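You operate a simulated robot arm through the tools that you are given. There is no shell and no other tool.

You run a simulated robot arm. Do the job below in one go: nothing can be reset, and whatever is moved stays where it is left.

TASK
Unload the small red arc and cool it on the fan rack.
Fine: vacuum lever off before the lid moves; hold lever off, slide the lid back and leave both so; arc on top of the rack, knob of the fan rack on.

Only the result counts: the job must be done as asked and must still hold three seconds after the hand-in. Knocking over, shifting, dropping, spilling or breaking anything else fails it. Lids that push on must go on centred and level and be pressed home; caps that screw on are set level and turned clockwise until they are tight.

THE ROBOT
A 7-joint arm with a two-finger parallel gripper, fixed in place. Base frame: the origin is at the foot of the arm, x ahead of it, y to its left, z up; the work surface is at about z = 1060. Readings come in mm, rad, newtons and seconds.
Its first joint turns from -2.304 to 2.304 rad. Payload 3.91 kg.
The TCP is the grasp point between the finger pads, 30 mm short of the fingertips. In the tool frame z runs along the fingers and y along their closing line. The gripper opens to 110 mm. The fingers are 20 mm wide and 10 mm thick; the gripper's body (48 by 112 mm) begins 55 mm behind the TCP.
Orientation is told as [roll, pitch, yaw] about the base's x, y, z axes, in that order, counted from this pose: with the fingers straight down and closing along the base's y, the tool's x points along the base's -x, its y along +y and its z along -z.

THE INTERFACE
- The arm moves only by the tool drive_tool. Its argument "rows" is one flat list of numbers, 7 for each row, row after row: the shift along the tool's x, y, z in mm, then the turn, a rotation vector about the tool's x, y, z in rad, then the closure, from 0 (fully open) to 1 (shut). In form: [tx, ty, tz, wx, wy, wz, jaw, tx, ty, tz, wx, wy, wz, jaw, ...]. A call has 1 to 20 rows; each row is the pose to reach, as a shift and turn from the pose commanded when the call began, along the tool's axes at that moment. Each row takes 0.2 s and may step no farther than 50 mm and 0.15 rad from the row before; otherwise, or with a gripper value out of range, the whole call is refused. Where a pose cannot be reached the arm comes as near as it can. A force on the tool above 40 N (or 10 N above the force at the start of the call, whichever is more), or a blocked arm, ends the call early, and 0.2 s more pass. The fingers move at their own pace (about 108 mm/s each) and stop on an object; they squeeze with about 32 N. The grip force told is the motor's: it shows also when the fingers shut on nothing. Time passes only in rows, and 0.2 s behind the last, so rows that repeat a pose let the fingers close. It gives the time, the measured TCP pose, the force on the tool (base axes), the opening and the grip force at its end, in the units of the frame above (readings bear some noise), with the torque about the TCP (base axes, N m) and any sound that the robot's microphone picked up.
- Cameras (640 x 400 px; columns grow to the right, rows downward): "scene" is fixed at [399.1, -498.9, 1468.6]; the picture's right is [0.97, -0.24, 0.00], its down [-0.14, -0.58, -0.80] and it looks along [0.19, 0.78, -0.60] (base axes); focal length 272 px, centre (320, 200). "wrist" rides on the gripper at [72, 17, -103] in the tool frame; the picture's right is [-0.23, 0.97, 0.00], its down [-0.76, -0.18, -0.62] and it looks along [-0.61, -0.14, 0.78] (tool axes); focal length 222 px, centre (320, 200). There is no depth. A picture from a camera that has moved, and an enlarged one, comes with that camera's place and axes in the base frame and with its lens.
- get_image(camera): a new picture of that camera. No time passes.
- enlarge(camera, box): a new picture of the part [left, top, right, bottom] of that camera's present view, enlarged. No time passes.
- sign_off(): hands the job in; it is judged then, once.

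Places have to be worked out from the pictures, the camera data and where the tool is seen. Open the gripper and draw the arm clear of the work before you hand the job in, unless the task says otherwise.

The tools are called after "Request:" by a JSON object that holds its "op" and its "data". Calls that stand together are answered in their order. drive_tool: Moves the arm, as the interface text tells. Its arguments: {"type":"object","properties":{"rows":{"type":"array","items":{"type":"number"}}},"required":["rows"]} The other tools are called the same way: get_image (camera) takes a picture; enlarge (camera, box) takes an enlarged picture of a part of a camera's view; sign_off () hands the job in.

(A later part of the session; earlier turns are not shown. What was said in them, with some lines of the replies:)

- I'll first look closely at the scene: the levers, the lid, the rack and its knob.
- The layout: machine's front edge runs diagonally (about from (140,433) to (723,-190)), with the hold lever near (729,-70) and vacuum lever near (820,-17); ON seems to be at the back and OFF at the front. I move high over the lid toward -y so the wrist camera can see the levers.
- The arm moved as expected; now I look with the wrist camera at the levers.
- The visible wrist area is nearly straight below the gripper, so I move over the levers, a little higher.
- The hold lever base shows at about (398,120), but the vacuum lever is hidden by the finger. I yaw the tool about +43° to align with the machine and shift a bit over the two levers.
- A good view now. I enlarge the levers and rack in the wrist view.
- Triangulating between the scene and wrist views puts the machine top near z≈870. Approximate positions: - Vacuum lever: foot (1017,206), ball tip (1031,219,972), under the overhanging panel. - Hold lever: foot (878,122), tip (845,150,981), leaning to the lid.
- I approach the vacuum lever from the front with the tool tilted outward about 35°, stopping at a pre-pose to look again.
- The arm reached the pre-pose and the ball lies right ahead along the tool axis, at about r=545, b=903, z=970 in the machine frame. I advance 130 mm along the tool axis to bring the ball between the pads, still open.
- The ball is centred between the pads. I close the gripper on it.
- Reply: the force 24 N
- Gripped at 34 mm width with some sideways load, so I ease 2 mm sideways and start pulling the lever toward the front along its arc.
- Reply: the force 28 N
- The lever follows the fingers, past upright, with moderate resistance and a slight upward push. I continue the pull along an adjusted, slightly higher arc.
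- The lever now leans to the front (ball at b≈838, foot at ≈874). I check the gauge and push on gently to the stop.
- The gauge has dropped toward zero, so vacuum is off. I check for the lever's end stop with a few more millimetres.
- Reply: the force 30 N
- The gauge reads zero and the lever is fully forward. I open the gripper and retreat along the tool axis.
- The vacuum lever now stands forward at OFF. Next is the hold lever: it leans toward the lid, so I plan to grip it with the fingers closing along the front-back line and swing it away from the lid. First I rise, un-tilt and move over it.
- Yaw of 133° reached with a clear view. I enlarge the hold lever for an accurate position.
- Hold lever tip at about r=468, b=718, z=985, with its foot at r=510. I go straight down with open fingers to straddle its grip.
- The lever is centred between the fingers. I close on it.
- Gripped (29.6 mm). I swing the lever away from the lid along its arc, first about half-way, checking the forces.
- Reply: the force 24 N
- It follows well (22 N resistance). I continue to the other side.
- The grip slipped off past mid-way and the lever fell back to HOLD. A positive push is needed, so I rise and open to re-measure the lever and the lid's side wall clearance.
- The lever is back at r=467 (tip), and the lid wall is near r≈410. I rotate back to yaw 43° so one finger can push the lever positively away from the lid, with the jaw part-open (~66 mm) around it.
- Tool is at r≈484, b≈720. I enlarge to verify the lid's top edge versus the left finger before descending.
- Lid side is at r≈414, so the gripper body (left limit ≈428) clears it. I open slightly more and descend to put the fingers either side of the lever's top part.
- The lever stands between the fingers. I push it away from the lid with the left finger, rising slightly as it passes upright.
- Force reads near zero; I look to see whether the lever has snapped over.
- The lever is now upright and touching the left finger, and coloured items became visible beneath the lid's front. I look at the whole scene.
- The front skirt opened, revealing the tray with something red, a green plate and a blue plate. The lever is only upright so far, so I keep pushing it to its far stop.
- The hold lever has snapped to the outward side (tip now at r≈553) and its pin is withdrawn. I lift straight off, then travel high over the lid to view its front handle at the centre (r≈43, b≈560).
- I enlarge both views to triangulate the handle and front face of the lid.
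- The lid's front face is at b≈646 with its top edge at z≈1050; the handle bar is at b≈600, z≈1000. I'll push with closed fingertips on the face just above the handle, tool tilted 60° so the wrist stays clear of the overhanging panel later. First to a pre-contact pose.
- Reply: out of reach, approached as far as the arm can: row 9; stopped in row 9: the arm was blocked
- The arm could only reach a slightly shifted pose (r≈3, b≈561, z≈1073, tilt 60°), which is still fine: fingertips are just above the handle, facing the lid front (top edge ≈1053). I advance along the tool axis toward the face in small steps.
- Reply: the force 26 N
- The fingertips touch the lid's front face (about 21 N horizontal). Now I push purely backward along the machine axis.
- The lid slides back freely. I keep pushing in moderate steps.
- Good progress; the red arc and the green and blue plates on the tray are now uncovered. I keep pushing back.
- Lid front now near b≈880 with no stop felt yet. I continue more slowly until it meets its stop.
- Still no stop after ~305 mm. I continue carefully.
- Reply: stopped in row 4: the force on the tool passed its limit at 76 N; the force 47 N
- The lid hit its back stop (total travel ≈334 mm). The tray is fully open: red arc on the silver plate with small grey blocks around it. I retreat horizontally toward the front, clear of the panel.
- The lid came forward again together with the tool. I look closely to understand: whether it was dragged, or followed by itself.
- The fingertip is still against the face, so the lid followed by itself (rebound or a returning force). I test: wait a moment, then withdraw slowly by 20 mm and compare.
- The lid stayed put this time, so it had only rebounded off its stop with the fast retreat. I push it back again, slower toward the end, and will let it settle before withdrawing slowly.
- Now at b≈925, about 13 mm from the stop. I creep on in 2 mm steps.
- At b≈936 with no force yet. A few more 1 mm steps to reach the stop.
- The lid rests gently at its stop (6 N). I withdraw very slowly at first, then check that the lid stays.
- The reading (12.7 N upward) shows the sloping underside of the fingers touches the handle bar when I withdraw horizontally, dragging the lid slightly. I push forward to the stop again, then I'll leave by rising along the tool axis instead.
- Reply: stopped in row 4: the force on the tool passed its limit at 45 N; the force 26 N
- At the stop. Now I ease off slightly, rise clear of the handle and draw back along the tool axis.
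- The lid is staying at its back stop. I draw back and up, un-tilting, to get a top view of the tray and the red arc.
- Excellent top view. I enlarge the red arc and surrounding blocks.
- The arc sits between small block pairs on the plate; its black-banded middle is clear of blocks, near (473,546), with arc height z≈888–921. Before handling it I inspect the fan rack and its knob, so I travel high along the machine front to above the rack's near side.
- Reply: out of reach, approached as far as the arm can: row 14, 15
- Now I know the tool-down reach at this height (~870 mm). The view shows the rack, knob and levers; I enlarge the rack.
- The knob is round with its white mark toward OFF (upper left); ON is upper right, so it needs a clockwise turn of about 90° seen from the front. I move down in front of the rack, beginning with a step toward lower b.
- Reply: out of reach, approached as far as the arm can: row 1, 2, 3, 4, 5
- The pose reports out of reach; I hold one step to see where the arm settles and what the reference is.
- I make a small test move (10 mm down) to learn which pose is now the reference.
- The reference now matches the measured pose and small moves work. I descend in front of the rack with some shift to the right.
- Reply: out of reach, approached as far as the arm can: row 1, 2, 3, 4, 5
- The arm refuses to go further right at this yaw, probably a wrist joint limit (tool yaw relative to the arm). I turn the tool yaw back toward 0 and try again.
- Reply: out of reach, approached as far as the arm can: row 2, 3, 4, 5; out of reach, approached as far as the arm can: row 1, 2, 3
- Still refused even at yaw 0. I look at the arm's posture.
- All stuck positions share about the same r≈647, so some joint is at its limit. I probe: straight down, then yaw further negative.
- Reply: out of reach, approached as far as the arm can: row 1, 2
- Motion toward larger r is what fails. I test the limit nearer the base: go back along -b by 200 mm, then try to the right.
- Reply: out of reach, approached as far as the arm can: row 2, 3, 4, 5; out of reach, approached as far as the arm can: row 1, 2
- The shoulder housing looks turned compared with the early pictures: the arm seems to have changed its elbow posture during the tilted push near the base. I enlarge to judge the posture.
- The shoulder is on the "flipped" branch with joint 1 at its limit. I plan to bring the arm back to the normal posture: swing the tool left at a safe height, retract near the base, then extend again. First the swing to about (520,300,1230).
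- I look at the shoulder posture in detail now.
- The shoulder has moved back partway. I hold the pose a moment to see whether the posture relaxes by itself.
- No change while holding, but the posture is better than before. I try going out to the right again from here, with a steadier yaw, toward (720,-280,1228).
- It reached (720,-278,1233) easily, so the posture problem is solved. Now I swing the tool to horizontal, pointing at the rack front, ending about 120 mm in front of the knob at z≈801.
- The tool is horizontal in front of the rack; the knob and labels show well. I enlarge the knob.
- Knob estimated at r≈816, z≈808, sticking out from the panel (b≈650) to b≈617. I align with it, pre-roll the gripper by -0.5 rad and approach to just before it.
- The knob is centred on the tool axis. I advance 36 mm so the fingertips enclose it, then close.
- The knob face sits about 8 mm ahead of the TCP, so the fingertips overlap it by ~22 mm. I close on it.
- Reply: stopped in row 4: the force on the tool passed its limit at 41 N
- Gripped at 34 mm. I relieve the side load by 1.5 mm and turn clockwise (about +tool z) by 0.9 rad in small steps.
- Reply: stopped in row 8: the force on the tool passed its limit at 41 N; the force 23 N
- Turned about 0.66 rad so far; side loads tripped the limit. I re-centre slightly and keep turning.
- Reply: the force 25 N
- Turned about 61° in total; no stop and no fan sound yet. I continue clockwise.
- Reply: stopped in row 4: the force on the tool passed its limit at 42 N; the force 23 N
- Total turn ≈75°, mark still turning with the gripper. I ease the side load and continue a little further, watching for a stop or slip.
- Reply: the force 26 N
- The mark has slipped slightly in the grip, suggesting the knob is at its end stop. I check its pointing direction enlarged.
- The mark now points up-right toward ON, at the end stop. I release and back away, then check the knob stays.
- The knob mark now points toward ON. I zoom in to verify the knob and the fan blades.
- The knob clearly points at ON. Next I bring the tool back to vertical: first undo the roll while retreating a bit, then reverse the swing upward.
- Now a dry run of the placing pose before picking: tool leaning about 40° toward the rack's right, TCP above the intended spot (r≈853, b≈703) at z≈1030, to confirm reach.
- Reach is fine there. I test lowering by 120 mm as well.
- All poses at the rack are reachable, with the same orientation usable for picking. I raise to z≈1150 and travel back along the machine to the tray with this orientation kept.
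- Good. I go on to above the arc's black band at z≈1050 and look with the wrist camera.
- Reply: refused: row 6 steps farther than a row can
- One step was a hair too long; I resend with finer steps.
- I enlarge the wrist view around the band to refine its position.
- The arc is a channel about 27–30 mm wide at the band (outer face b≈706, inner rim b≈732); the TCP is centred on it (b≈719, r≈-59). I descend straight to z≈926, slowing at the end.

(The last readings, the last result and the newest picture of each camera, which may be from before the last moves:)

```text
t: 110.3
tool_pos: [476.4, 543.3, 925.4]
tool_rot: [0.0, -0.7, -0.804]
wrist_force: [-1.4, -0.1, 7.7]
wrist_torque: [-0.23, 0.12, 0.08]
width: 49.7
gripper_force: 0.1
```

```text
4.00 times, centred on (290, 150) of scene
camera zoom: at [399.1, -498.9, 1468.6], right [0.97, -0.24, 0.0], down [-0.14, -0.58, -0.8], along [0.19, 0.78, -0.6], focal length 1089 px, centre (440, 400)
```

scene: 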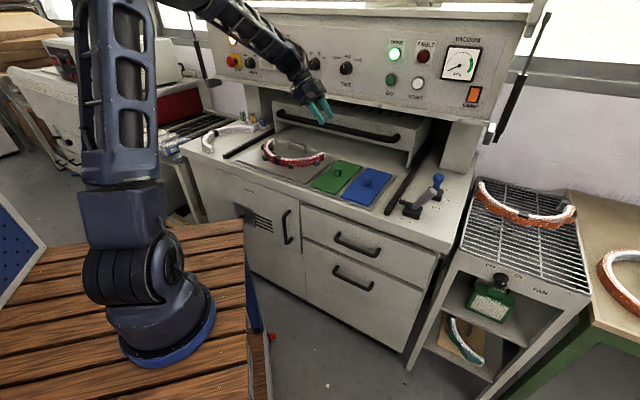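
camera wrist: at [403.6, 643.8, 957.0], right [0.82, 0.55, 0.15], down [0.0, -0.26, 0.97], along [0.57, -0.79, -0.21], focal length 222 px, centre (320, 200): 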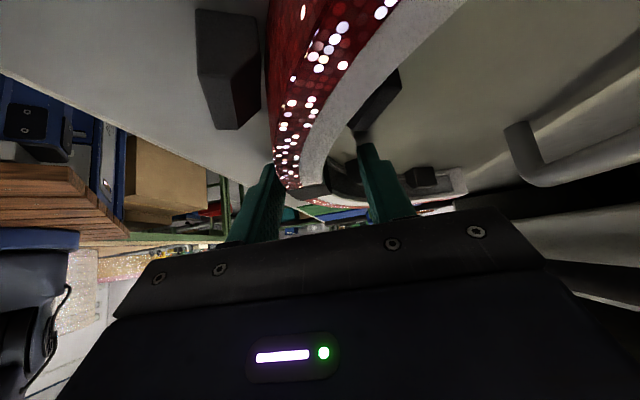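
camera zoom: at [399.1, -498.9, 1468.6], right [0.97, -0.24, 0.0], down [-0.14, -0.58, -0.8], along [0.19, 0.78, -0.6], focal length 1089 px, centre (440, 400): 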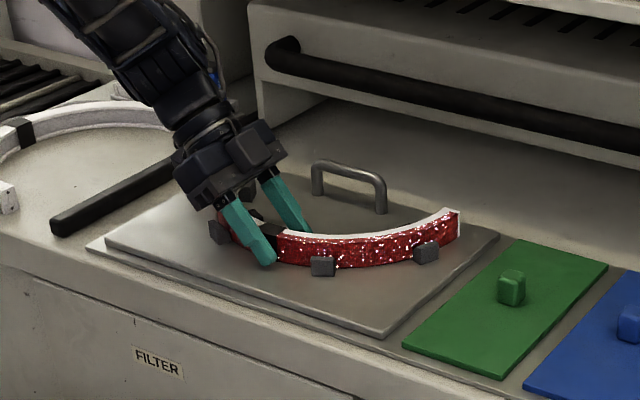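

The arc wall is between the fingers and the tips just touch the plate (7.7 N). I lift 3 mm and close on the arc.

Request:
{"op": "drive_tool", "data": {"rows": [-1.9, 0, -2.3, 0, 0, 0, 0.55, -1.9, 0, -2.3, 0, 0, 0, 0.65, -1.9, 0, -2.3, 0, 0, 0, 0.75, -1.9, 0, -2.3, 0, 0, 0, 0.85, -1.9, 0, -2.3, 0, 0, 0, 1, -1.9, 0, -2.3, 0, 0, 0, 1]}}

Request:
{"op": "get_image", "data": {"camera": "wrist"}}

Request:
{"op": "enlarge", "data": {"camera": "scene", "box": [230, 100, 350, 200]}}

```text
t: 111.7
tool_pos: [474.7, 542.2, 929.1]
tool_rot: [0.002, -0.699, -0.804]
wrist_force: [-5.0, -0.7, 0.4]
wrist_torque: [-0.03, -0.05, 0.4]
width: 21.0
gripper_force: 32.3
```

```text
taken
camera wrist: at [403.4, 643.7, 959.6], right [0.82, 0.55, 0.15], down [0.0, -0.26, 0.97], along [0.57, -0.79, -0.21], focal length 222 px, centre (320, 200)
```

wrist: 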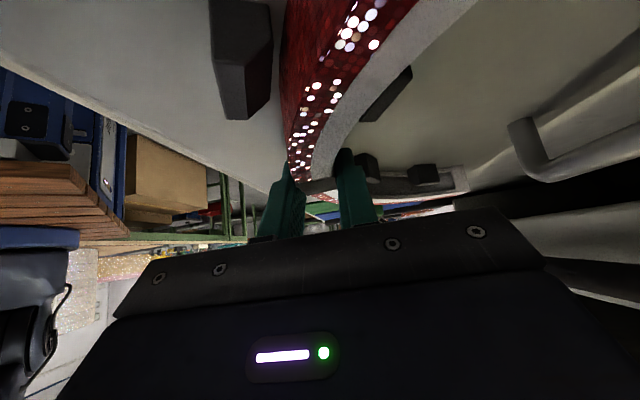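

```text
4.00 times, centred on (290, 150) of scene
camera zoom: at [399.1, -498.9, 1468.6], right [0.97, -0.24, 0.0], down [-0.14, -0.58, -0.8], along [0.19, 0.78, -0.6], focal length 1089 px, centre (440, 400)
```

zoom: 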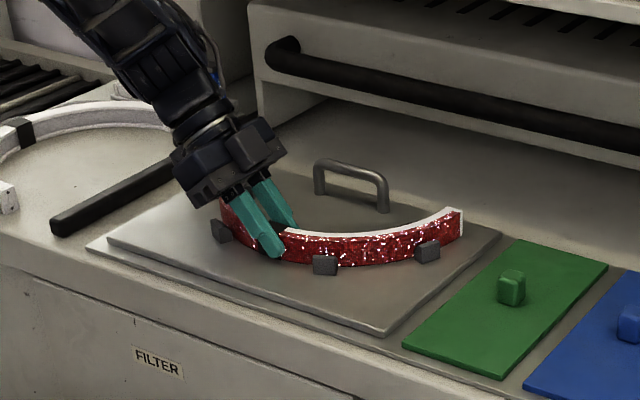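

Gripped at 21 mm width with only slight load. I lift straight up slowly, first 40 mm.

Request:
{"op": "drive_tool", "data": {"rows": [-3.2, 0, -3.8, 0, 0, 0, 1, -6.4, 0, -7.7, 0, 0, 0, 1, -12.9, 0, -15.3, 0, 0, 0, 1, -19.3, 0, -23, 0, 0, 0, 1, -25.8, 0, -30.6, 0, 0, 0, 1, -32.2, 0, -38.3, 0, 0, 0, 1]}}

Request:
{"op": "get_image", "data": {"camera": "wrist"}}

Request:
{"op": "enlarge", "data": {"camera": "scene", "box": [220, 80, 360, 200]}}

```text
t: 113.1
tool_pos: [473.2, 546.2, 976.7]
tool_rot: [0.002, -0.7, -0.804]
wrist_force: [0.0, -0.5, -2.1]
wrist_torque: [-0.1, 0.07, 0.01]
width: 20.6
gripper_force: 32.2
```

```text
taken
camera wrist: at [401.9, 646.4, 1008.9], right [0.82, 0.55, 0.15], down [0.0, -0.25, 0.97], along [0.57, -0.79, -0.21], focal length 222 px, centre (320, 200)
```

wrist: 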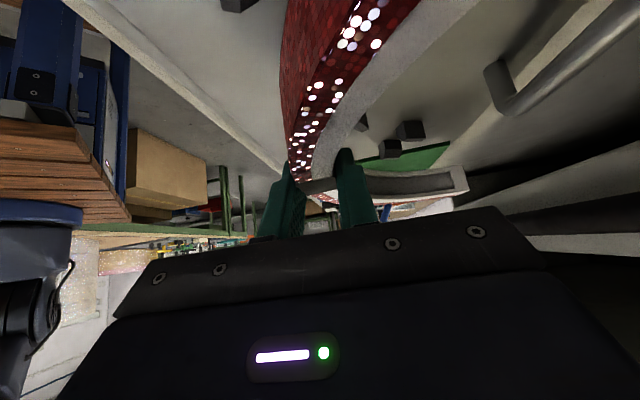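

```text
3.33 times, centred on (290, 140) of scene
camera zoom: at [399.1, -498.9, 1468.6], right [0.97, -0.24, 0.0], down [-0.14, -0.58, -0.8], along [0.19, 0.78, -0.6], focal length 907 px, centre (420, 400)
```

zoom: 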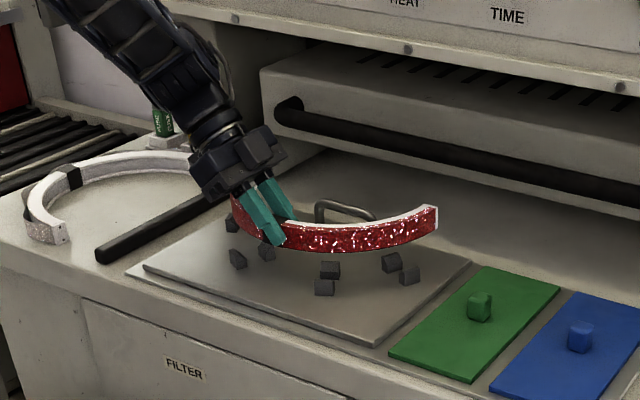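

The arc lifts level and secure (about 2 N). I raise to z≈1120 and carry it along the machine toward the rack at moderate speed.

Request:
{"op": "drive_tool", "data": {"rows": [-23.2, 0, -27.5, 0, 0, 0, 1, -46.4, 0, -55.1, 0, 0, 0, 1, -69.6, 0, -82.6, 0, 0, 0, 1, -92.1, 0, -109.4, 0, 0, 0, 1, -118.9, -0.5, -86.9, 0, 0, 0, 1, -145.7, -1, -64.4, 0, 0, 0, 1, -172.5, -1.5, -41.9, 0, 0, 0, 1, -199.3, -2, -19.4, 0, 0, 0, 1, -226.1, -2.5, 3.1, 0, 0, 0, 1, -252.9, -3, 25.6, 0, 0, 0, 1, -279.7, -3.5, 48.1, 0, 0, 0, 1, -306.5, -4, 70.6, 0, 0, 0, 1, -333.3, -4.5, 93.1, 0, 0, 0, 1, -360.1, -5, 115.6, 0, 0, 0, 1, -386.9, -5.5, 138.1, 0, 0, 0, 1, -413.7, -6, 160.6, 0, 0, 0, 1, -440.5, -6.5, 183.1, 0, 0, 0, 1, -467.3, -7, 205.6, 0, 0, 0, 1]}}

Request:
{"op": "get_image", "data": {"camera": "scene"}}

Request:
{"op": "get_image", "data": {"camera": "wrist"}}

```text
t: 116.9
tool_pos: [810.5, 184.5, 1119.3]
tool_rot: [0.001, -0.701, -0.804]
wrist_force: [0.3, 0.8, -3.1]
wrist_torque: [-0.11, 0.06, 0.02]
width: 20.6
gripper_force: 31.7
```

```text
taken
```

scene: 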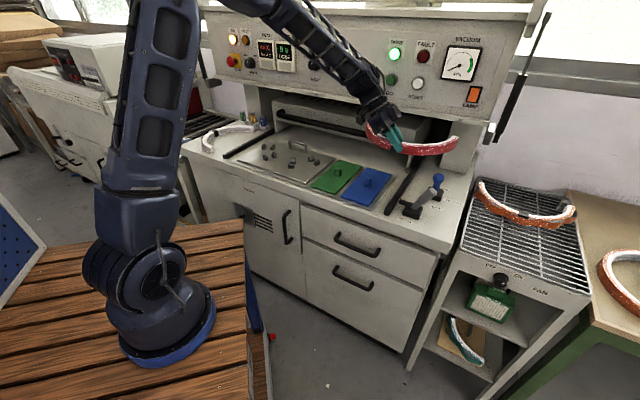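

```text
taken
camera wrist: at [738.0, 286.0, 1150.7], right [0.82, 0.55, 0.15], down [0.0, -0.26, 0.97], along [0.57, -0.79, -0.21], focal length 222 px, centre (320, 200)
```

wrist: 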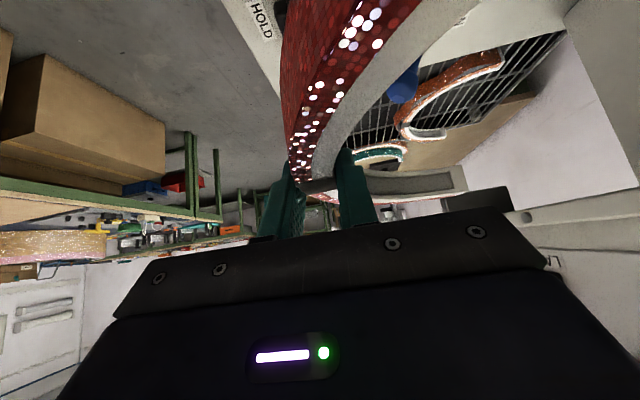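

The arc rides level. A block hanging at the panel's right end may be near z≈1100, so I lower the carry height by 50 mm (still above the levers) and continue to above the rack.

Request:
{"op": "drive_tool", "data": {"rows": [16.1, 0, 19.1, 0, 0, 0, 1, 32.2, 0, 38.3, 0, 0, 0, 1, 5.2, -0.4, 61, 0, 0, 0, 1, -21.8, -0.9, 83.7, 0, 0, 0, 1, -48.8, -1.3, 106.4, 0, 0, 0, 1, -75.8, -1.7, 129.1, 0, 0, 0, 1, -102.8, -2.2, 151.8, 0, 0, 0, 1, -129.8, -2.6, 174.5, 0, 0, 0, 1, -156.8, -3, 197.2, 0, 0, 0, 1, -183.8, -3.4, 219.9, 0, 0, 0, 1, -210.8, -3.9, 242.6, 0, 0, 0, 1, -237.8, -4.3, 265.3, 0, 0, 0, 1, -264.8, -4.7, 288, 0, 0, 0, 1, -291.4, -5.2, 310.7, 0, 0, 0, 1]}}

Request:
{"op": "get_image", "data": {"camera": "scene"}}

Request:
{"op": "enlarge", "data": {"camera": "scene", "box": [430, 110, 640, 310]}}

```text
t: 119.9
tool_pos: [1096.6, -119.9, 1069.4]
tool_rot: [0.004, -0.7, -0.805]
wrist_force: [0.1, 0.9, -0.6]
wrist_torque: [-0.06, 0.07, -0.01]
width: 20.9
gripper_force: 32.6
```

```text
taken
```

scene: 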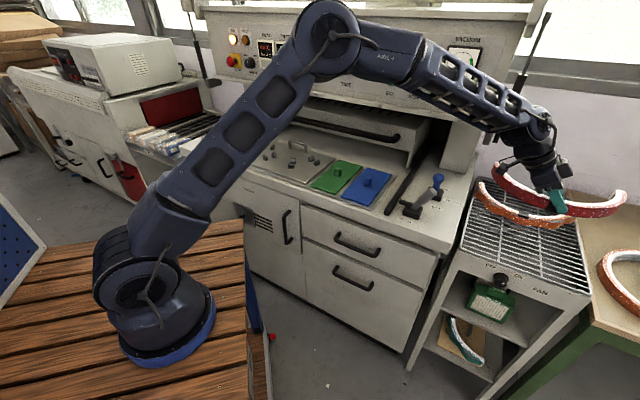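

```text
2.00 times, centred on (535, 210) of scene
camera zoom: at [399.1, -498.9, 1468.6], right [0.97, -0.24, 0.0], down [-0.14, -0.58, -0.8], along [0.19, 0.78, -0.6], focal length 544 px, centre (-110, 180)
```

zoom: 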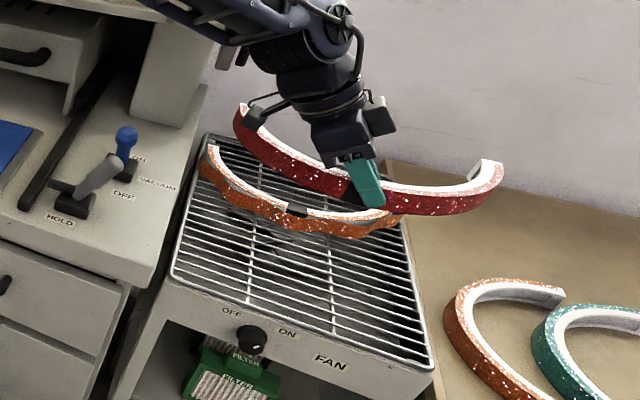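

The arc is above the rack (TCP r≈848, b≈705). I lower it by 150 mm with a 5 mm correction to the right, then check clearances.

Request:
{"op": "drive_tool", "data": {"rows": [18.5, 0, 23.6, 0, 0, 0, 1, 37, 0, 47.2, 0, 0, 0, 1, 55.6, 0, 70.8, 0, 0, 0, 1, 74.2, 0, 94.4, 0, 0, 0, 1, 92.8, 0, 118, 0, 0, 0, 1]}}

Request:
{"op": "enlarge", "data": {"camera": "scene", "box": [440, 150, 620, 310]}}

Request:
{"op": "get_image", "data": {"camera": "wrist"}}

```text
t: 121.1
tool_pos: [1102.0, -124.3, 921.6]
tool_rot: [0.001, -0.702, -0.803]
wrist_force: [-0.1, 0.7, -0.8]
wrist_torque: [-0.06, 0.06, 0.0]
width: 20.8
gripper_force: 32.2
```

```text
2.50 times, centred on (530, 230) of scene
camera zoom: at [399.1, -498.9, 1468.6], right [0.97, -0.24, 0.0], down [-0.14, -0.58, -0.8], along [0.19, 0.78, -0.6], focal length 680 px, centre (-205, 125)
```

zoom: 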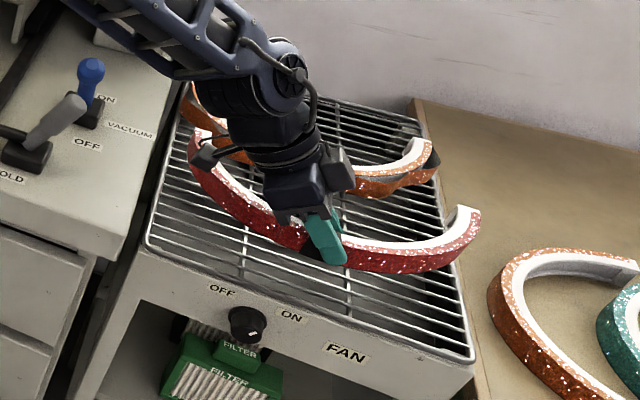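

```text
taken
camera wrist: at [1029.2, -22.8, 952.9], right [0.82, 0.55, 0.15], down [0.0, -0.26, 0.97], along [0.57, -0.79, -0.21], focal length 222 px, centre (320, 200)
```

wrist: 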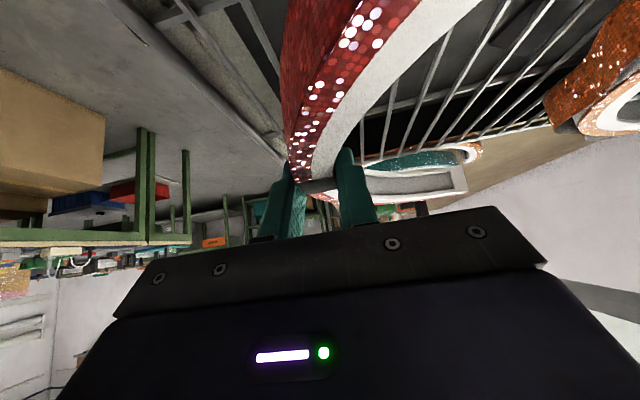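

The arc's span (r≈700–1007) sits inside the rack's width (690–1016), front at b≈693, clear of the orange arc. I lower 30 mm, then creep.

Request:
{"op": "drive_tool", "data": {"rows": [9.7, 0, 11.5, 0, 0, 0, 1, 16.1, 0, 19.1, 0, 0, 0, 1, 19.3, 0, 23, 0, 0, 0, 1, 19.3, 0, 23, 0, 0, 0, 1]}}

Request:
{"op": "enlarge", "data": {"camera": "scene", "box": [440, 150, 620, 310]}}

```text
t: 122.1
tool_pos: [1101.5, -122.6, 892.0]
tool_rot: [0.003, -0.699, -0.805]
wrist_force: [-0.7, 0.6, 10.5]
wrist_torque: [0.62, 0.59, 0.04]
width: 20.7
gripper_force: 32.1
```

```text
2.50 times, centred on (530, 230) of scene
camera zoom: at [399.1, -498.9, 1468.6], right [0.97, -0.24, 0.0], down [-0.14, -0.58, -0.8], along [0.19, 0.78, -0.6], focal length 680 px, centre (-205, 125)
```

zoom: 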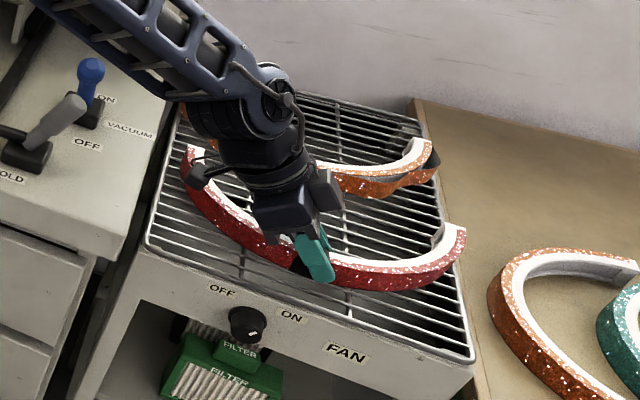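

Contact is felt (10.5 N) a little earlier than expected. I zoom in to see what touches.

Request:
{"op": "enlarge", "data": {"camera": "scene", "box": [470, 195, 570, 265]}}

Request:
{"op": "get_image", "data": {"camera": "wrist"}}

Request:
{"op": "enlarge", "data": {"camera": "scene", "box": [480, 180, 530, 240]}}

```text
5.71 times, centred on (520, 230) of scene
camera zoom: at [399.1, -498.9, 1468.6], right [0.97, -0.24, 0.0], down [-0.14, -0.58, -0.8], along [0.19, 0.78, -0.6], focal length 1555 px, centre (-823, 29)
```

zoom: 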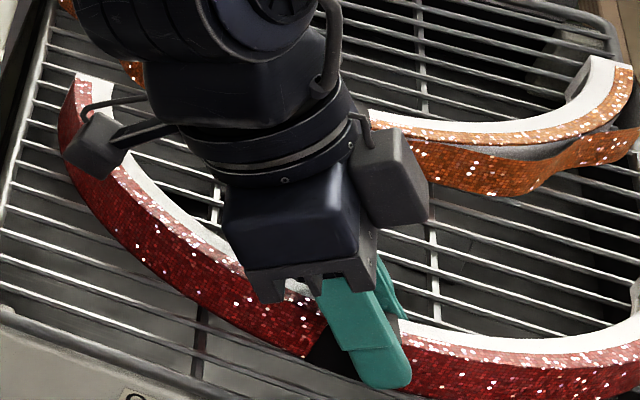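

```text
taken
camera wrist: at [1030.0, -23.1, 923.6], right [0.82, 0.55, 0.15], down [0.0, -0.26, 0.97], along [0.57, -0.79, -0.21], focal length 222 px, centre (320, 200)
```

wrist: 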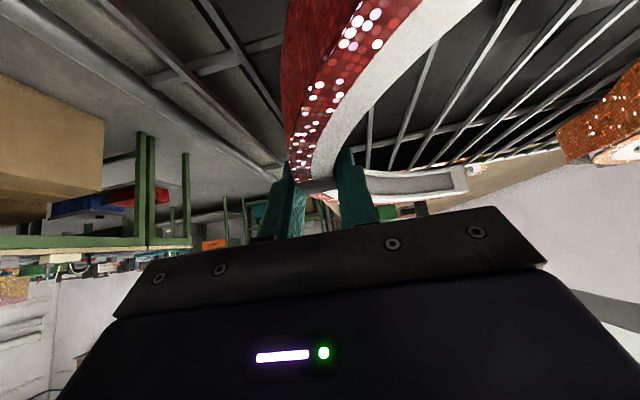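

```text
6.67 times, centred on (505, 210) of scene
camera zoom: at [399.1, -498.9, 1468.6], right [0.97, -0.24, 0.0], down [-0.14, -0.58, -0.8], along [0.19, 0.78, -0.6], focal length 1814 px, centre (-913, 133)
```

zoom: 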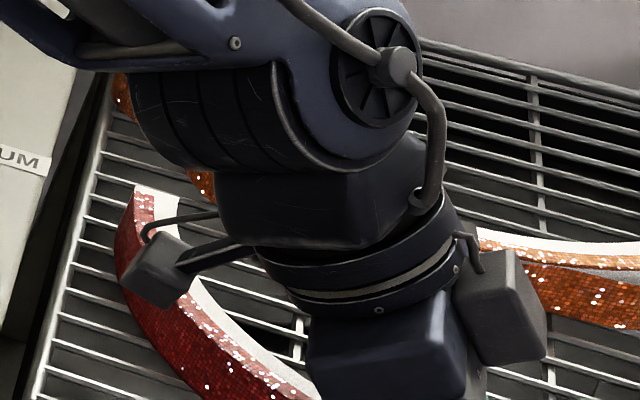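

Re-triangulating gives the rack's wire surface at z≈856, so the arc is indeed at the surface. I check the right end against the rack's right rim.

Request:
{"op": "enlarge", "data": {"camera": "scene", "box": [560, 200, 640, 270]}}

Request:
{"op": "enlarge", "data": {"camera": "scene", "box": [475, 190, 535, 250]}}

Request:
{"op": "enlarge", "data": {"camera": "wrist", "box": [60, 0, 320, 200]}}

```text
5.71 times, centred on (600, 235) of scene
camera zoom: at [399.1, -498.9, 1468.6], right [0.97, -0.24, 0.0], down [-0.14, -0.58, -0.8], along [0.19, 0.78, -0.6], focal length 1555 px, centre (-1280, 0)
```

zoom: 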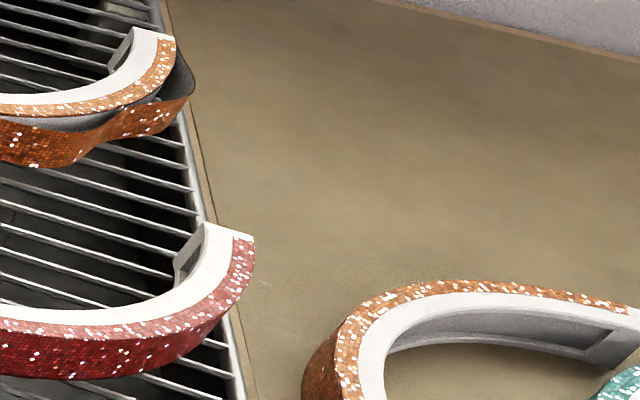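

```text
6.67 times, centred on (505, 220) of scene
camera zoom: at [399.1, -498.9, 1468.6], right [0.97, -0.24, 0.0], down [-0.14, -0.58, -0.8], along [0.19, 0.78, -0.6], focal length 1814 px, centre (-913, 67)
```

zoom: 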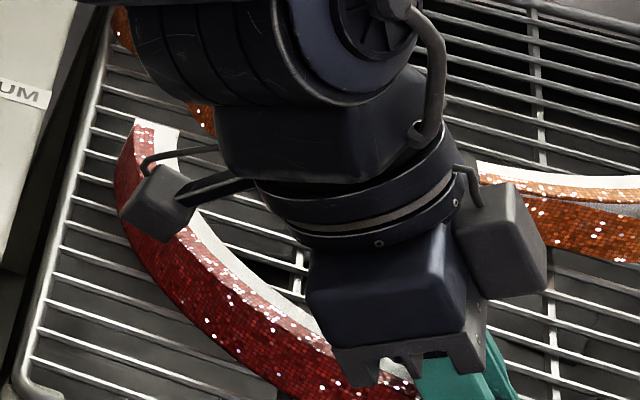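

```text
2.00 times, centred on (190, 100) of wrist
camera zoom: at [1030.0, -23.1, 923.6], right [0.82, 0.55, 0.15], down [0.0, -0.26, 0.97], along [0.57, -0.79, -0.21], focal length 444 px, centre (580, 400)
```

zoom: 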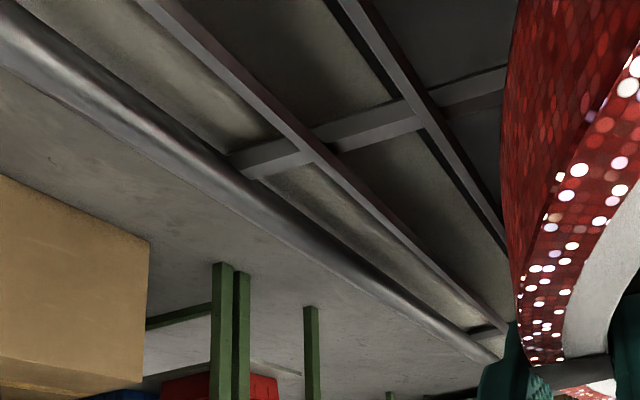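

The arc spans about r 704–1002 while the rack rims are at 689 and 1002, so I lift slightly and shift it 8 mm to the left to centre it.

Request:
{"op": "drive_tool", "data": {"rows": [-2.6, 0, -3.1, 0, 0, 0, 1, -5.2, 0, -6.1, 0, 0, 0, 1, -2.1, 0, -8.7, 0, 0, 0, 1, 0.9, 0, -11.3, 0, 0, 0, 1, 0.9, 0, -11.3, 0, 0, 0, 1]}}

Request:
{"op": "enlarge", "data": {"camera": "scene", "box": [440, 150, 620, 310]}}

Request:
{"op": "enlarge", "data": {"camera": "scene", "box": [560, 200, 640, 270]}}

```text
t: 123.3
tool_pos: [1096.4, -117.9, 899.0]
tool_rot: [0.002, -0.698, -0.805]
wrist_force: [0.7, 0.5, -2.7]
wrist_torque: [-0.06, 0.08, -0.03]
width: 20.8
gripper_force: 31.6
```

```text
2.50 times, centred on (530, 230) of scene
camera zoom: at [399.1, -498.9, 1468.6], right [0.97, -0.24, 0.0], down [-0.14, -0.58, -0.8], along [0.19, 0.78, -0.6], focal length 680 px, centre (-205, 125)
```

zoom: 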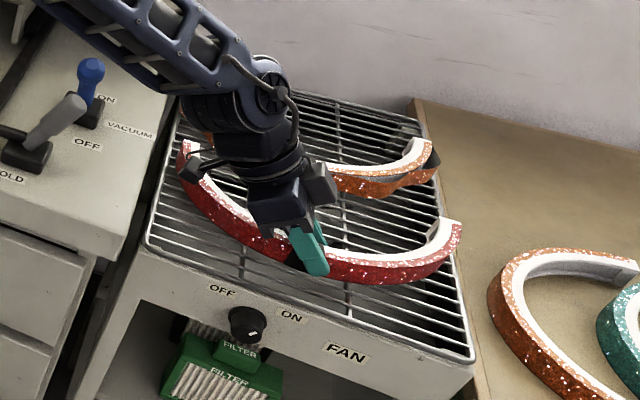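

```text
5.71 times, centred on (600, 235) of scene
camera zoom: at [399.1, -498.9, 1468.6], right [0.97, -0.24, 0.0], down [-0.14, -0.58, -0.8], along [0.19, 0.78, -0.6], focal length 1555 px, centre (-1280, 0)
```

zoom: 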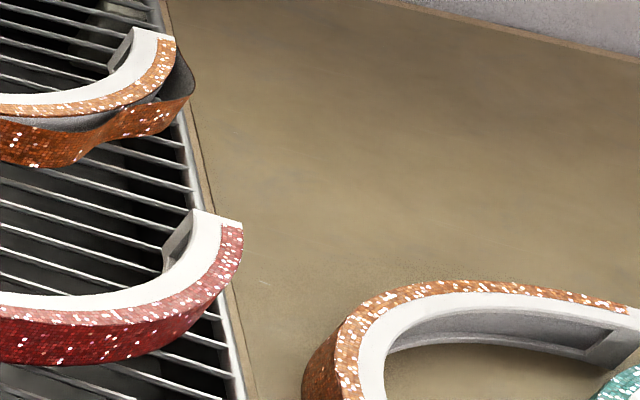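

Centred now. I lower again gently to the contact height.

Request:
{"op": "drive_tool", "data": {"rows": [1.3, 0, 1.5, 0, 0, 0, 1, 2.6, 0, 3.1, 0, 0, 0, 1, 3.5, 0, 4.2, 0, 0, 0, 1, 4.2, 0, 5, 0, 0, 0, 1]}}

```text
t: 124.3
tool_pos: [1096.1, -118.9, 891.0]
tool_rot: [0.001, -0.699, -0.805]
wrist_force: [-0.1, 0.0, -1.6]
wrist_torque: [-0.07, 0.07, 0.01]
width: 20.8
gripper_force: 31.7
```

No contact yet at this spot. I creep down in 1.5 mm steps.

Request:
{"op": "drive_tool", "data": {"rows": [1, 0, 1.1, 0, 0, 0, 1, 1.9, 0, 2.3, 0, 0, 0, 1]}}

Request:
{"op": "drive_tool", "data": {"rows": [1, 0, 1.1, 0, 0, 0, 1, 1.9, 0, 2.3, 0, 0, 0, 1]}}

```text
t: 124.9
tool_pos: [1097.3, -119.5, 891.1]
tool_rot: [0.003, -0.699, -0.808]
wrist_force: [-4.4, 2.9, 13.6]
wrist_torque: [0.57, 0.56, -0.01]
width: 20.6
gripper_force: 32.3
```

```text
t: 125.5
tool_pos: [1097.8, -120.1, 889.2]
tool_rot: [0.002, -0.7, -0.808]
wrist_force: [2.9, -0.5, 26.0]
wrist_torque: [-0.43, 0.13, -0.14]
width: 20.2
gripper_force: 32.1
```

Now about 26 N with the contact centred under the grip: the arc sits on the wires. I ease 1.5 mm up and open the fingers gently.

Request:
{"op": "drive_tool", "data": {"rows": [-1, 0, -1.1, 0, 0, 0, 1, -1, 0, -1.1, 0, 0, 0, 0.75, -1, 0, -1.1, 0, 0, 0, 0.65, -1, 0, -1.1, 0, 0, 0, 0.58, -1, 0, -1.1, 0, 0, 0, 0.55, -1, 0, -1.1, 0, 0, 0, 0.55]}}

Request:
{"op": "enlarge", "data": {"camera": "scene", "box": [440, 150, 620, 310]}}

Request:
{"op": "get_image", "data": {"camera": "wrist"}}

```text
t: 126.9
tool_pos: [1097.6, -117.5, 889.7]
tool_rot: [0.002, -0.7, -0.802]
wrist_force: [5.9, 21.3, 26.7]
wrist_torque: [0.01, 0.02, -0.01]
width: 40.1
gripper_force: 0.0
```

```text
2.50 times, centred on (530, 230) of scene
camera zoom: at [399.1, -498.9, 1468.6], right [0.97, -0.24, 0.0], down [-0.14, -0.58, -0.8], along [0.19, 0.78, -0.6], focal length 680 px, centre (-205, 125)
```

zoom: 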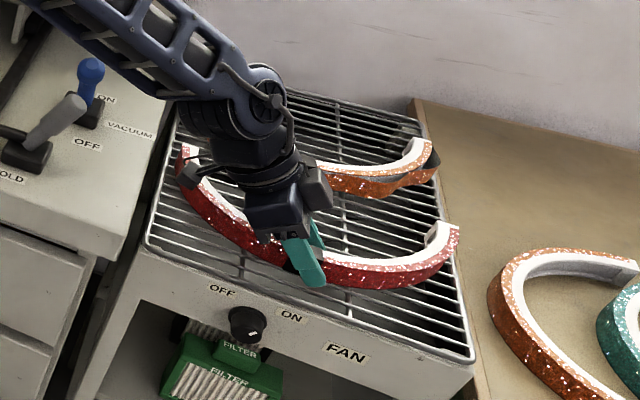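

```text
taken
camera wrist: at [1025.0, -17.4, 921.0], right [0.82, 0.55, 0.15], down [0.0, -0.26, 0.97], along [0.57, -0.79, -0.21], focal length 222 px, centre (320, 200)
```

wrist: 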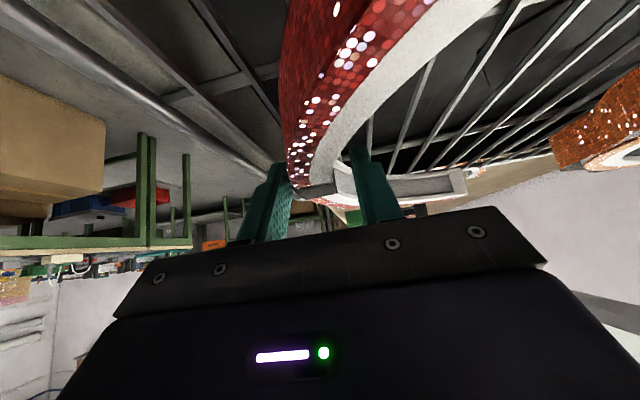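

The outer fingertip is pressing on a rack wire. I rise straight up to free it, watching that the arc stays.

Request:
{"op": "drive_tool", "data": {"rows": [-2, 0, -2.3, 0, 0, 0, 0.6, -4, 0, -4.7, 0, 0, 0, 0.6, -6, 0, -7.1, 0, 0, 0, 0.6]}}

Request:
{"op": "get_image", "data": {"camera": "wrist"}}

Request:
{"op": "enlarge", "data": {"camera": "scene", "box": [440, 150, 620, 310]}}

```text
t: 127.7
tool_pos: [1096.1, -119.4, 897.3]
tool_rot: [-0.001, -0.698, -0.806]
wrist_force: [-0.1, 1.0, 0.5]
wrist_torque: [0.03, 0.02, 0.01]
width: 44.2
gripper_force: 0.1
```

```text
taken
camera wrist: at [1024.7, -19.1, 928.5], right [0.82, 0.55, 0.15], down [0.0, -0.25, 0.97], along [0.57, -0.8, -0.21], focal length 222 px, centre (320, 200)
```

wrist: 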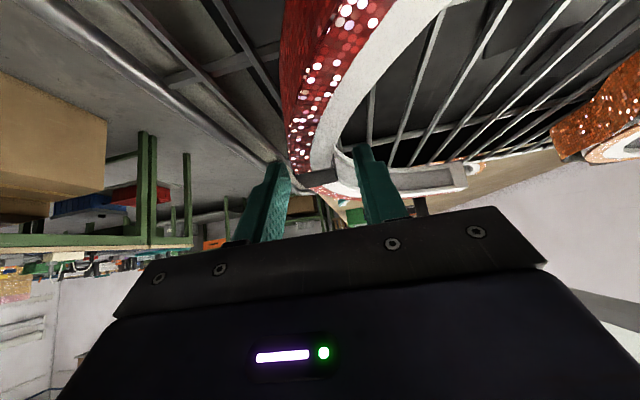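

```text
2.50 times, centred on (530, 230) of scene
camera zoom: at [399.1, -498.9, 1468.6], right [0.97, -0.24, 0.0], down [-0.14, -0.58, -0.8], along [0.19, 0.78, -0.6], focal length 680 px, centre (-205, 125)
```

zoom: 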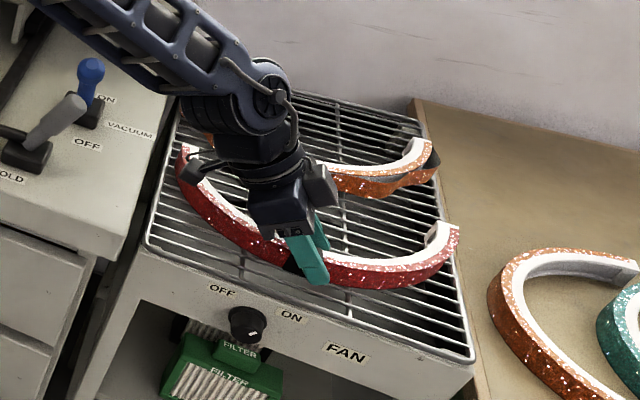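

Free (forces near zero), and the arc rests on the rack. I open a little wider and rise straight up.

Request:
{"op": "drive_tool", "data": {"rows": [0, 0, 0, 0, 0, 0, 0.5, -3, 0, -3.5, 0, 0, 0, 0.45, -10, 0, -11.5, 0, 0, 0, 0.45, -25, 0, -30, 0, 0, 0, 0.45, -50, 0, -59, 0, 0, 0, 0.45, -78, 0, -92, 0, 0, 0, 0.45]}}

Request:
{"op": "get_image", "data": {"camera": "wrist"}}

Request:
{"op": "enlarge", "data": {"camera": "scene", "box": [440, 150, 620, 310]}}

```text
t: 129.1
tool_pos: [1098.6, -119.0, 1016.4]
tool_rot: [0.003, -0.701, -0.804]
wrist_force: [1.1, -1.0, -0.6]
wrist_torque: [-0.03, -0.01, -0.03]
width: 60.8
gripper_force: 0.1
```

```text
taken
camera wrist: at [1027.2, -18.6, 1047.8], right [0.82, 0.55, 0.15], down [0.0, -0.25, 0.97], along [0.57, -0.79, -0.21], focal length 222 px, centre (320, 200)
```

wrist: 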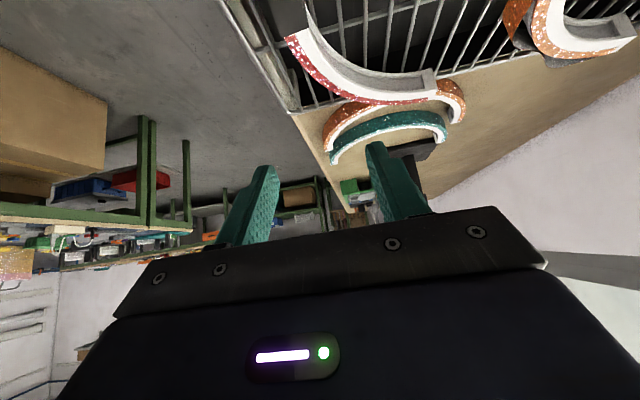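

```text
2.50 times, centred on (530, 230) of scene
camera zoom: at [399.1, -498.9, 1468.6], right [0.97, -0.24, 0.0], down [-0.14, -0.58, -0.8], along [0.19, 0.78, -0.6], focal length 680 px, centre (-205, 125)
```

zoom: 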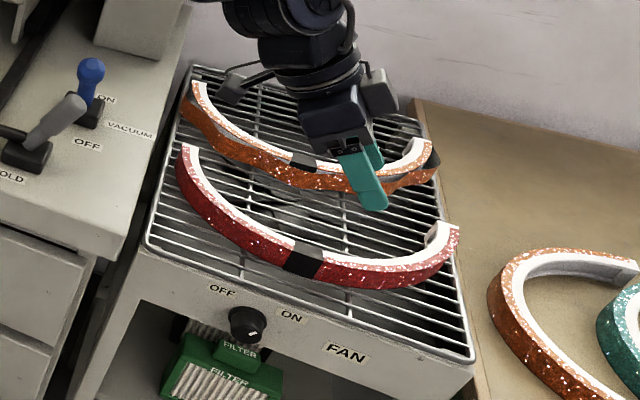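

The red arc now lies on the rack by itself. I zoom in on both ends to verify it sits inside the rims and flat.

Request:
{"op": "enlarge", "data": {"camera": "scene", "box": [560, 200, 640, 270]}}

Request:
{"op": "enlarge", "data": {"camera": "scene", "box": [490, 190, 590, 280]}}

Request:
{"op": "enlarge", "data": {"camera": "wrist", "box": [220, 0, 480, 180]}}

```text
5.71 times, centred on (600, 235) of scene
camera zoom: at [399.1, -498.9, 1468.6], right [0.97, -0.24, 0.0], down [-0.14, -0.58, -0.8], along [0.19, 0.78, -0.6], focal length 1555 px, centre (-1280, 0)
```

zoom: 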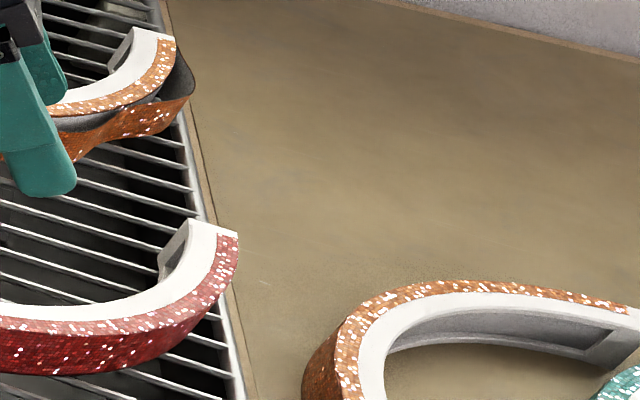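

```text
4.44 times, centred on (540, 235) of scene
camera zoom: at [399.1, -498.9, 1468.6], right [0.97, -0.24, 0.0], down [-0.14, -0.58, -0.8], along [0.19, 0.78, -0.6], focal length 1210 px, centre (-658, 44)
```

zoom: 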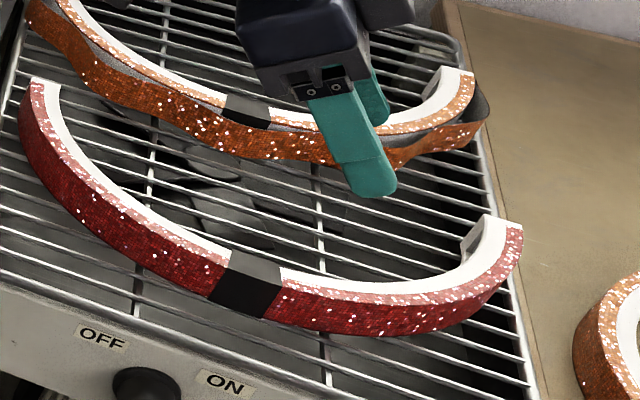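

```text
2.22 times, centred on (350, 90) of wrist
camera zoom: at [1027.2, -18.6, 1047.8], right [0.82, 0.55, 0.15], down [0.0, -0.25, 0.97], along [0.57, -0.79, -0.21], focal length 494 px, centre (253, 444)
```

zoom: 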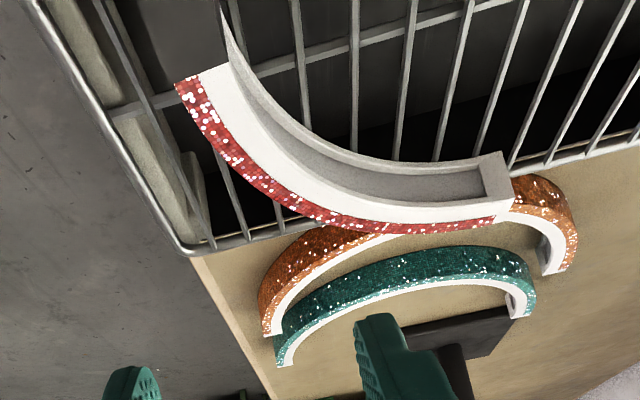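

The arc sits inside both rims with its channel level. Now I raise the arm and draw it back, un-tilting, clear of the rack.

Request:
{"op": "drive_tool", "data": {"rows": [-19.3, 0, -23, 0, 0, 0, 0.45, -38.6, 0, -45.9, 0, 0, 0, 0.45, -33.5, -37.6, -60.3, 0, 0.07, 0, 0.3, -28.4, -75.2, -75.8, 0, 0.14, 0, 0, -23.5, -112.8, -92.4, 0, 0.21, 0, 0, -18.7, -150.4, -110.3, 0, 0.28, 0, 0, -14.3, -188, -129.3, 0, 0.35, 0, 0, -10.4, -225.6, -149.3, 0, 0.42, 0, 0, -7, -263.2, -170.5, 0, 0.49, 0, 0, -4, -300.8, -192.8, 0, 0.56, 0, 0, -1.6, -338.4, -215.8, 0, 0.63, 0, 0, 0, -376, -240.1, 0, 0.7, 0, 0]}}

Request:
{"op": "get_image", "data": {"camera": "scene"}}

Request:
{"op": "enlarge", "data": {"camera": "scene", "box": [180, 70, 460, 220]}}

Request:
{"op": "enlarge", "data": {"camera": "scene", "box": [380, 20, 500, 110]}}

```text
t: 131.7
tool_pos: [722.0, -267.6, 1203.5]
tool_rot: [0.0, 0.004, -0.802]
wrist_force: [-0.2, 0.2, -0.8]
wrist_torque: [-0.02, 0.05, 0.03]
width: 109.8
gripper_force: 0.1
```

```text
taken
```

scene: 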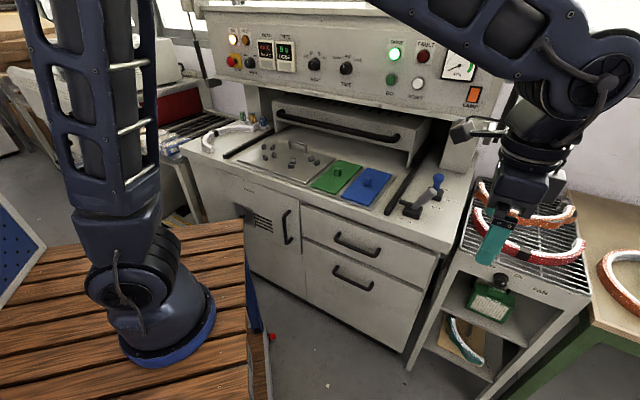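

```text
2.29 times, centred on (320, 145) of scene
camera zoom: at [399.1, -498.9, 1468.6], right [0.97, -0.24, 0.0], down [-0.14, -0.58, -0.8], along [0.19, 0.78, -0.6], focal length 622 px, centre (320, 326)
```

zoom: 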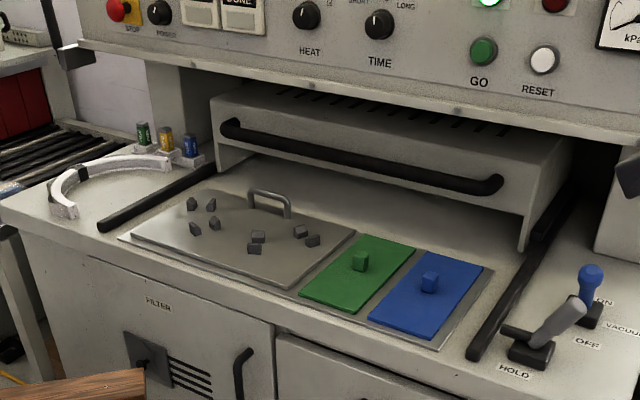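

```text
4.44 times, centred on (440, 65) of scene
camera zoom: at [399.1, -498.9, 1468.6], right [0.97, -0.24, 0.0], down [-0.14, -0.58, -0.8], along [0.19, 0.78, -0.6], focal length 1210 px, centre (-213, 800)
```

zoom: 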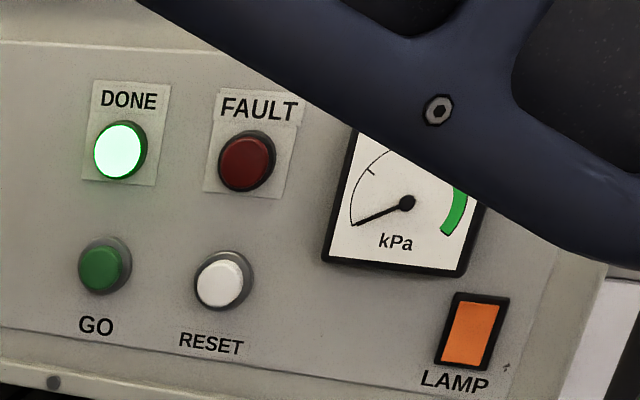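

Lid is back, gauge at zero, both levers off, no fault. I move the arm to a neutral spot away from the rack for a last clear look.

Request:
{"op": "drive_tool", "data": {"rows": [38.6, 13.5, -6, 0, 0, 0, 0, 77.2, 27, -11, 0, 0, 0, 0, 115.8, 40.5, -17, 0, 0, 0, 0, 154.5, 54, -23, 0, 0, 0, 0, 193, 67.5, -29, 0, 0, 0, 0, 231.7, 81, -34, 0, 0, 0, 0, 270.3, 94.5, -40, 0, 0, 0, 0, 270.3, 94.5, -40, 0, 0, 0, 0]}}

Request:
{"op": "get_image", "data": {"camera": "scene"}}

Request:
{"op": "enlarge", "data": {"camera": "scene", "box": [430, 150, 630, 310]}}

Request:
{"op": "enlarge", "data": {"camera": "scene", "box": [470, 255, 550, 310]}}

```text
t: 133.5
tool_pos: [598.3, -8.5, 1240.6]
tool_rot: [0.003, 0.003, -0.801]
wrist_force: [-0.2, 0.1, -0.1]
wrist_torque: [0.02, -0.01, 0.0]
width: 109.7
gripper_force: 0.1
```

```text
taken
```

scene: 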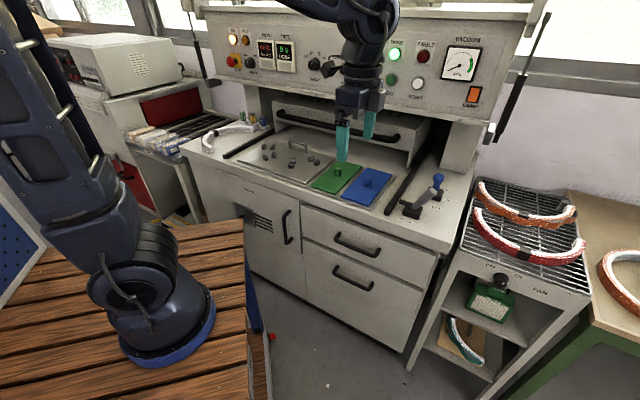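

```text
2.50 times, centred on (530, 230) of scene
camera zoom: at [399.1, -498.9, 1468.6], right [0.97, -0.24, 0.0], down [-0.14, -0.58, -0.8], along [0.19, 0.78, -0.6], focal length 680 px, centre (-205, 125)
```

zoom: 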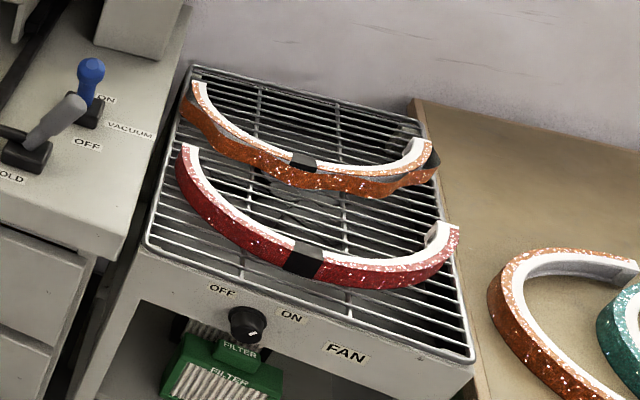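

```text
7.27 times, centred on (510, 282) of scene
camera zoom: at [399.1, -498.9, 1468.6], right [0.97, -0.24, 0.0], down [-0.14, -0.58, -0.8], along [0.19, 0.78, -0.6], focal length 1979 px, centre (-1062, -400)
```

zoom: 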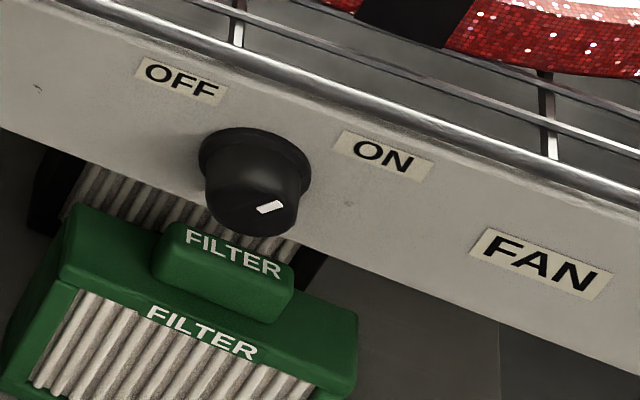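

The checks all hold:
- **Red arc:** stable on top of the rack.
- **Fan knob:** points to ON.
- **Vacuum and hold levers:** both off.
- **Lid:** fully back.
- **Orange arc:** where it was.
- **Arm:** clear, with the gripper open.

I hand the job in.

Request:
{"op": "sign_off", "data": {}}

```text
The job is handed in.
```

The small red arc is out of the machine and lying on top of the fan rack, with the rack's knob turned to ON, and I have handed the job in.

- **Vacuum lever:** I switched it off before the lid moved. The gauge still reads zero.
- **Hold lever:** It is off and left off. My first grip slipped and the lever fell back to hold, so I pushed it over on a second try.
- **Lid:** It is at its back stop and left there. On the way, my first withdrawal let it slide forward again, so I pushed it back and withdrew clear of the handle.
- **Red arc:** It sits on the wires inside both side rims, clear of the orange arc that was already there. In the last picture the orange arc looks unmoved.
- **Fan knob:** The mark points to ON at its end stop. I did not hear or clearly see the fan running, so ON rests on the knob's position.

The arm is clear of the work with the gripper open.
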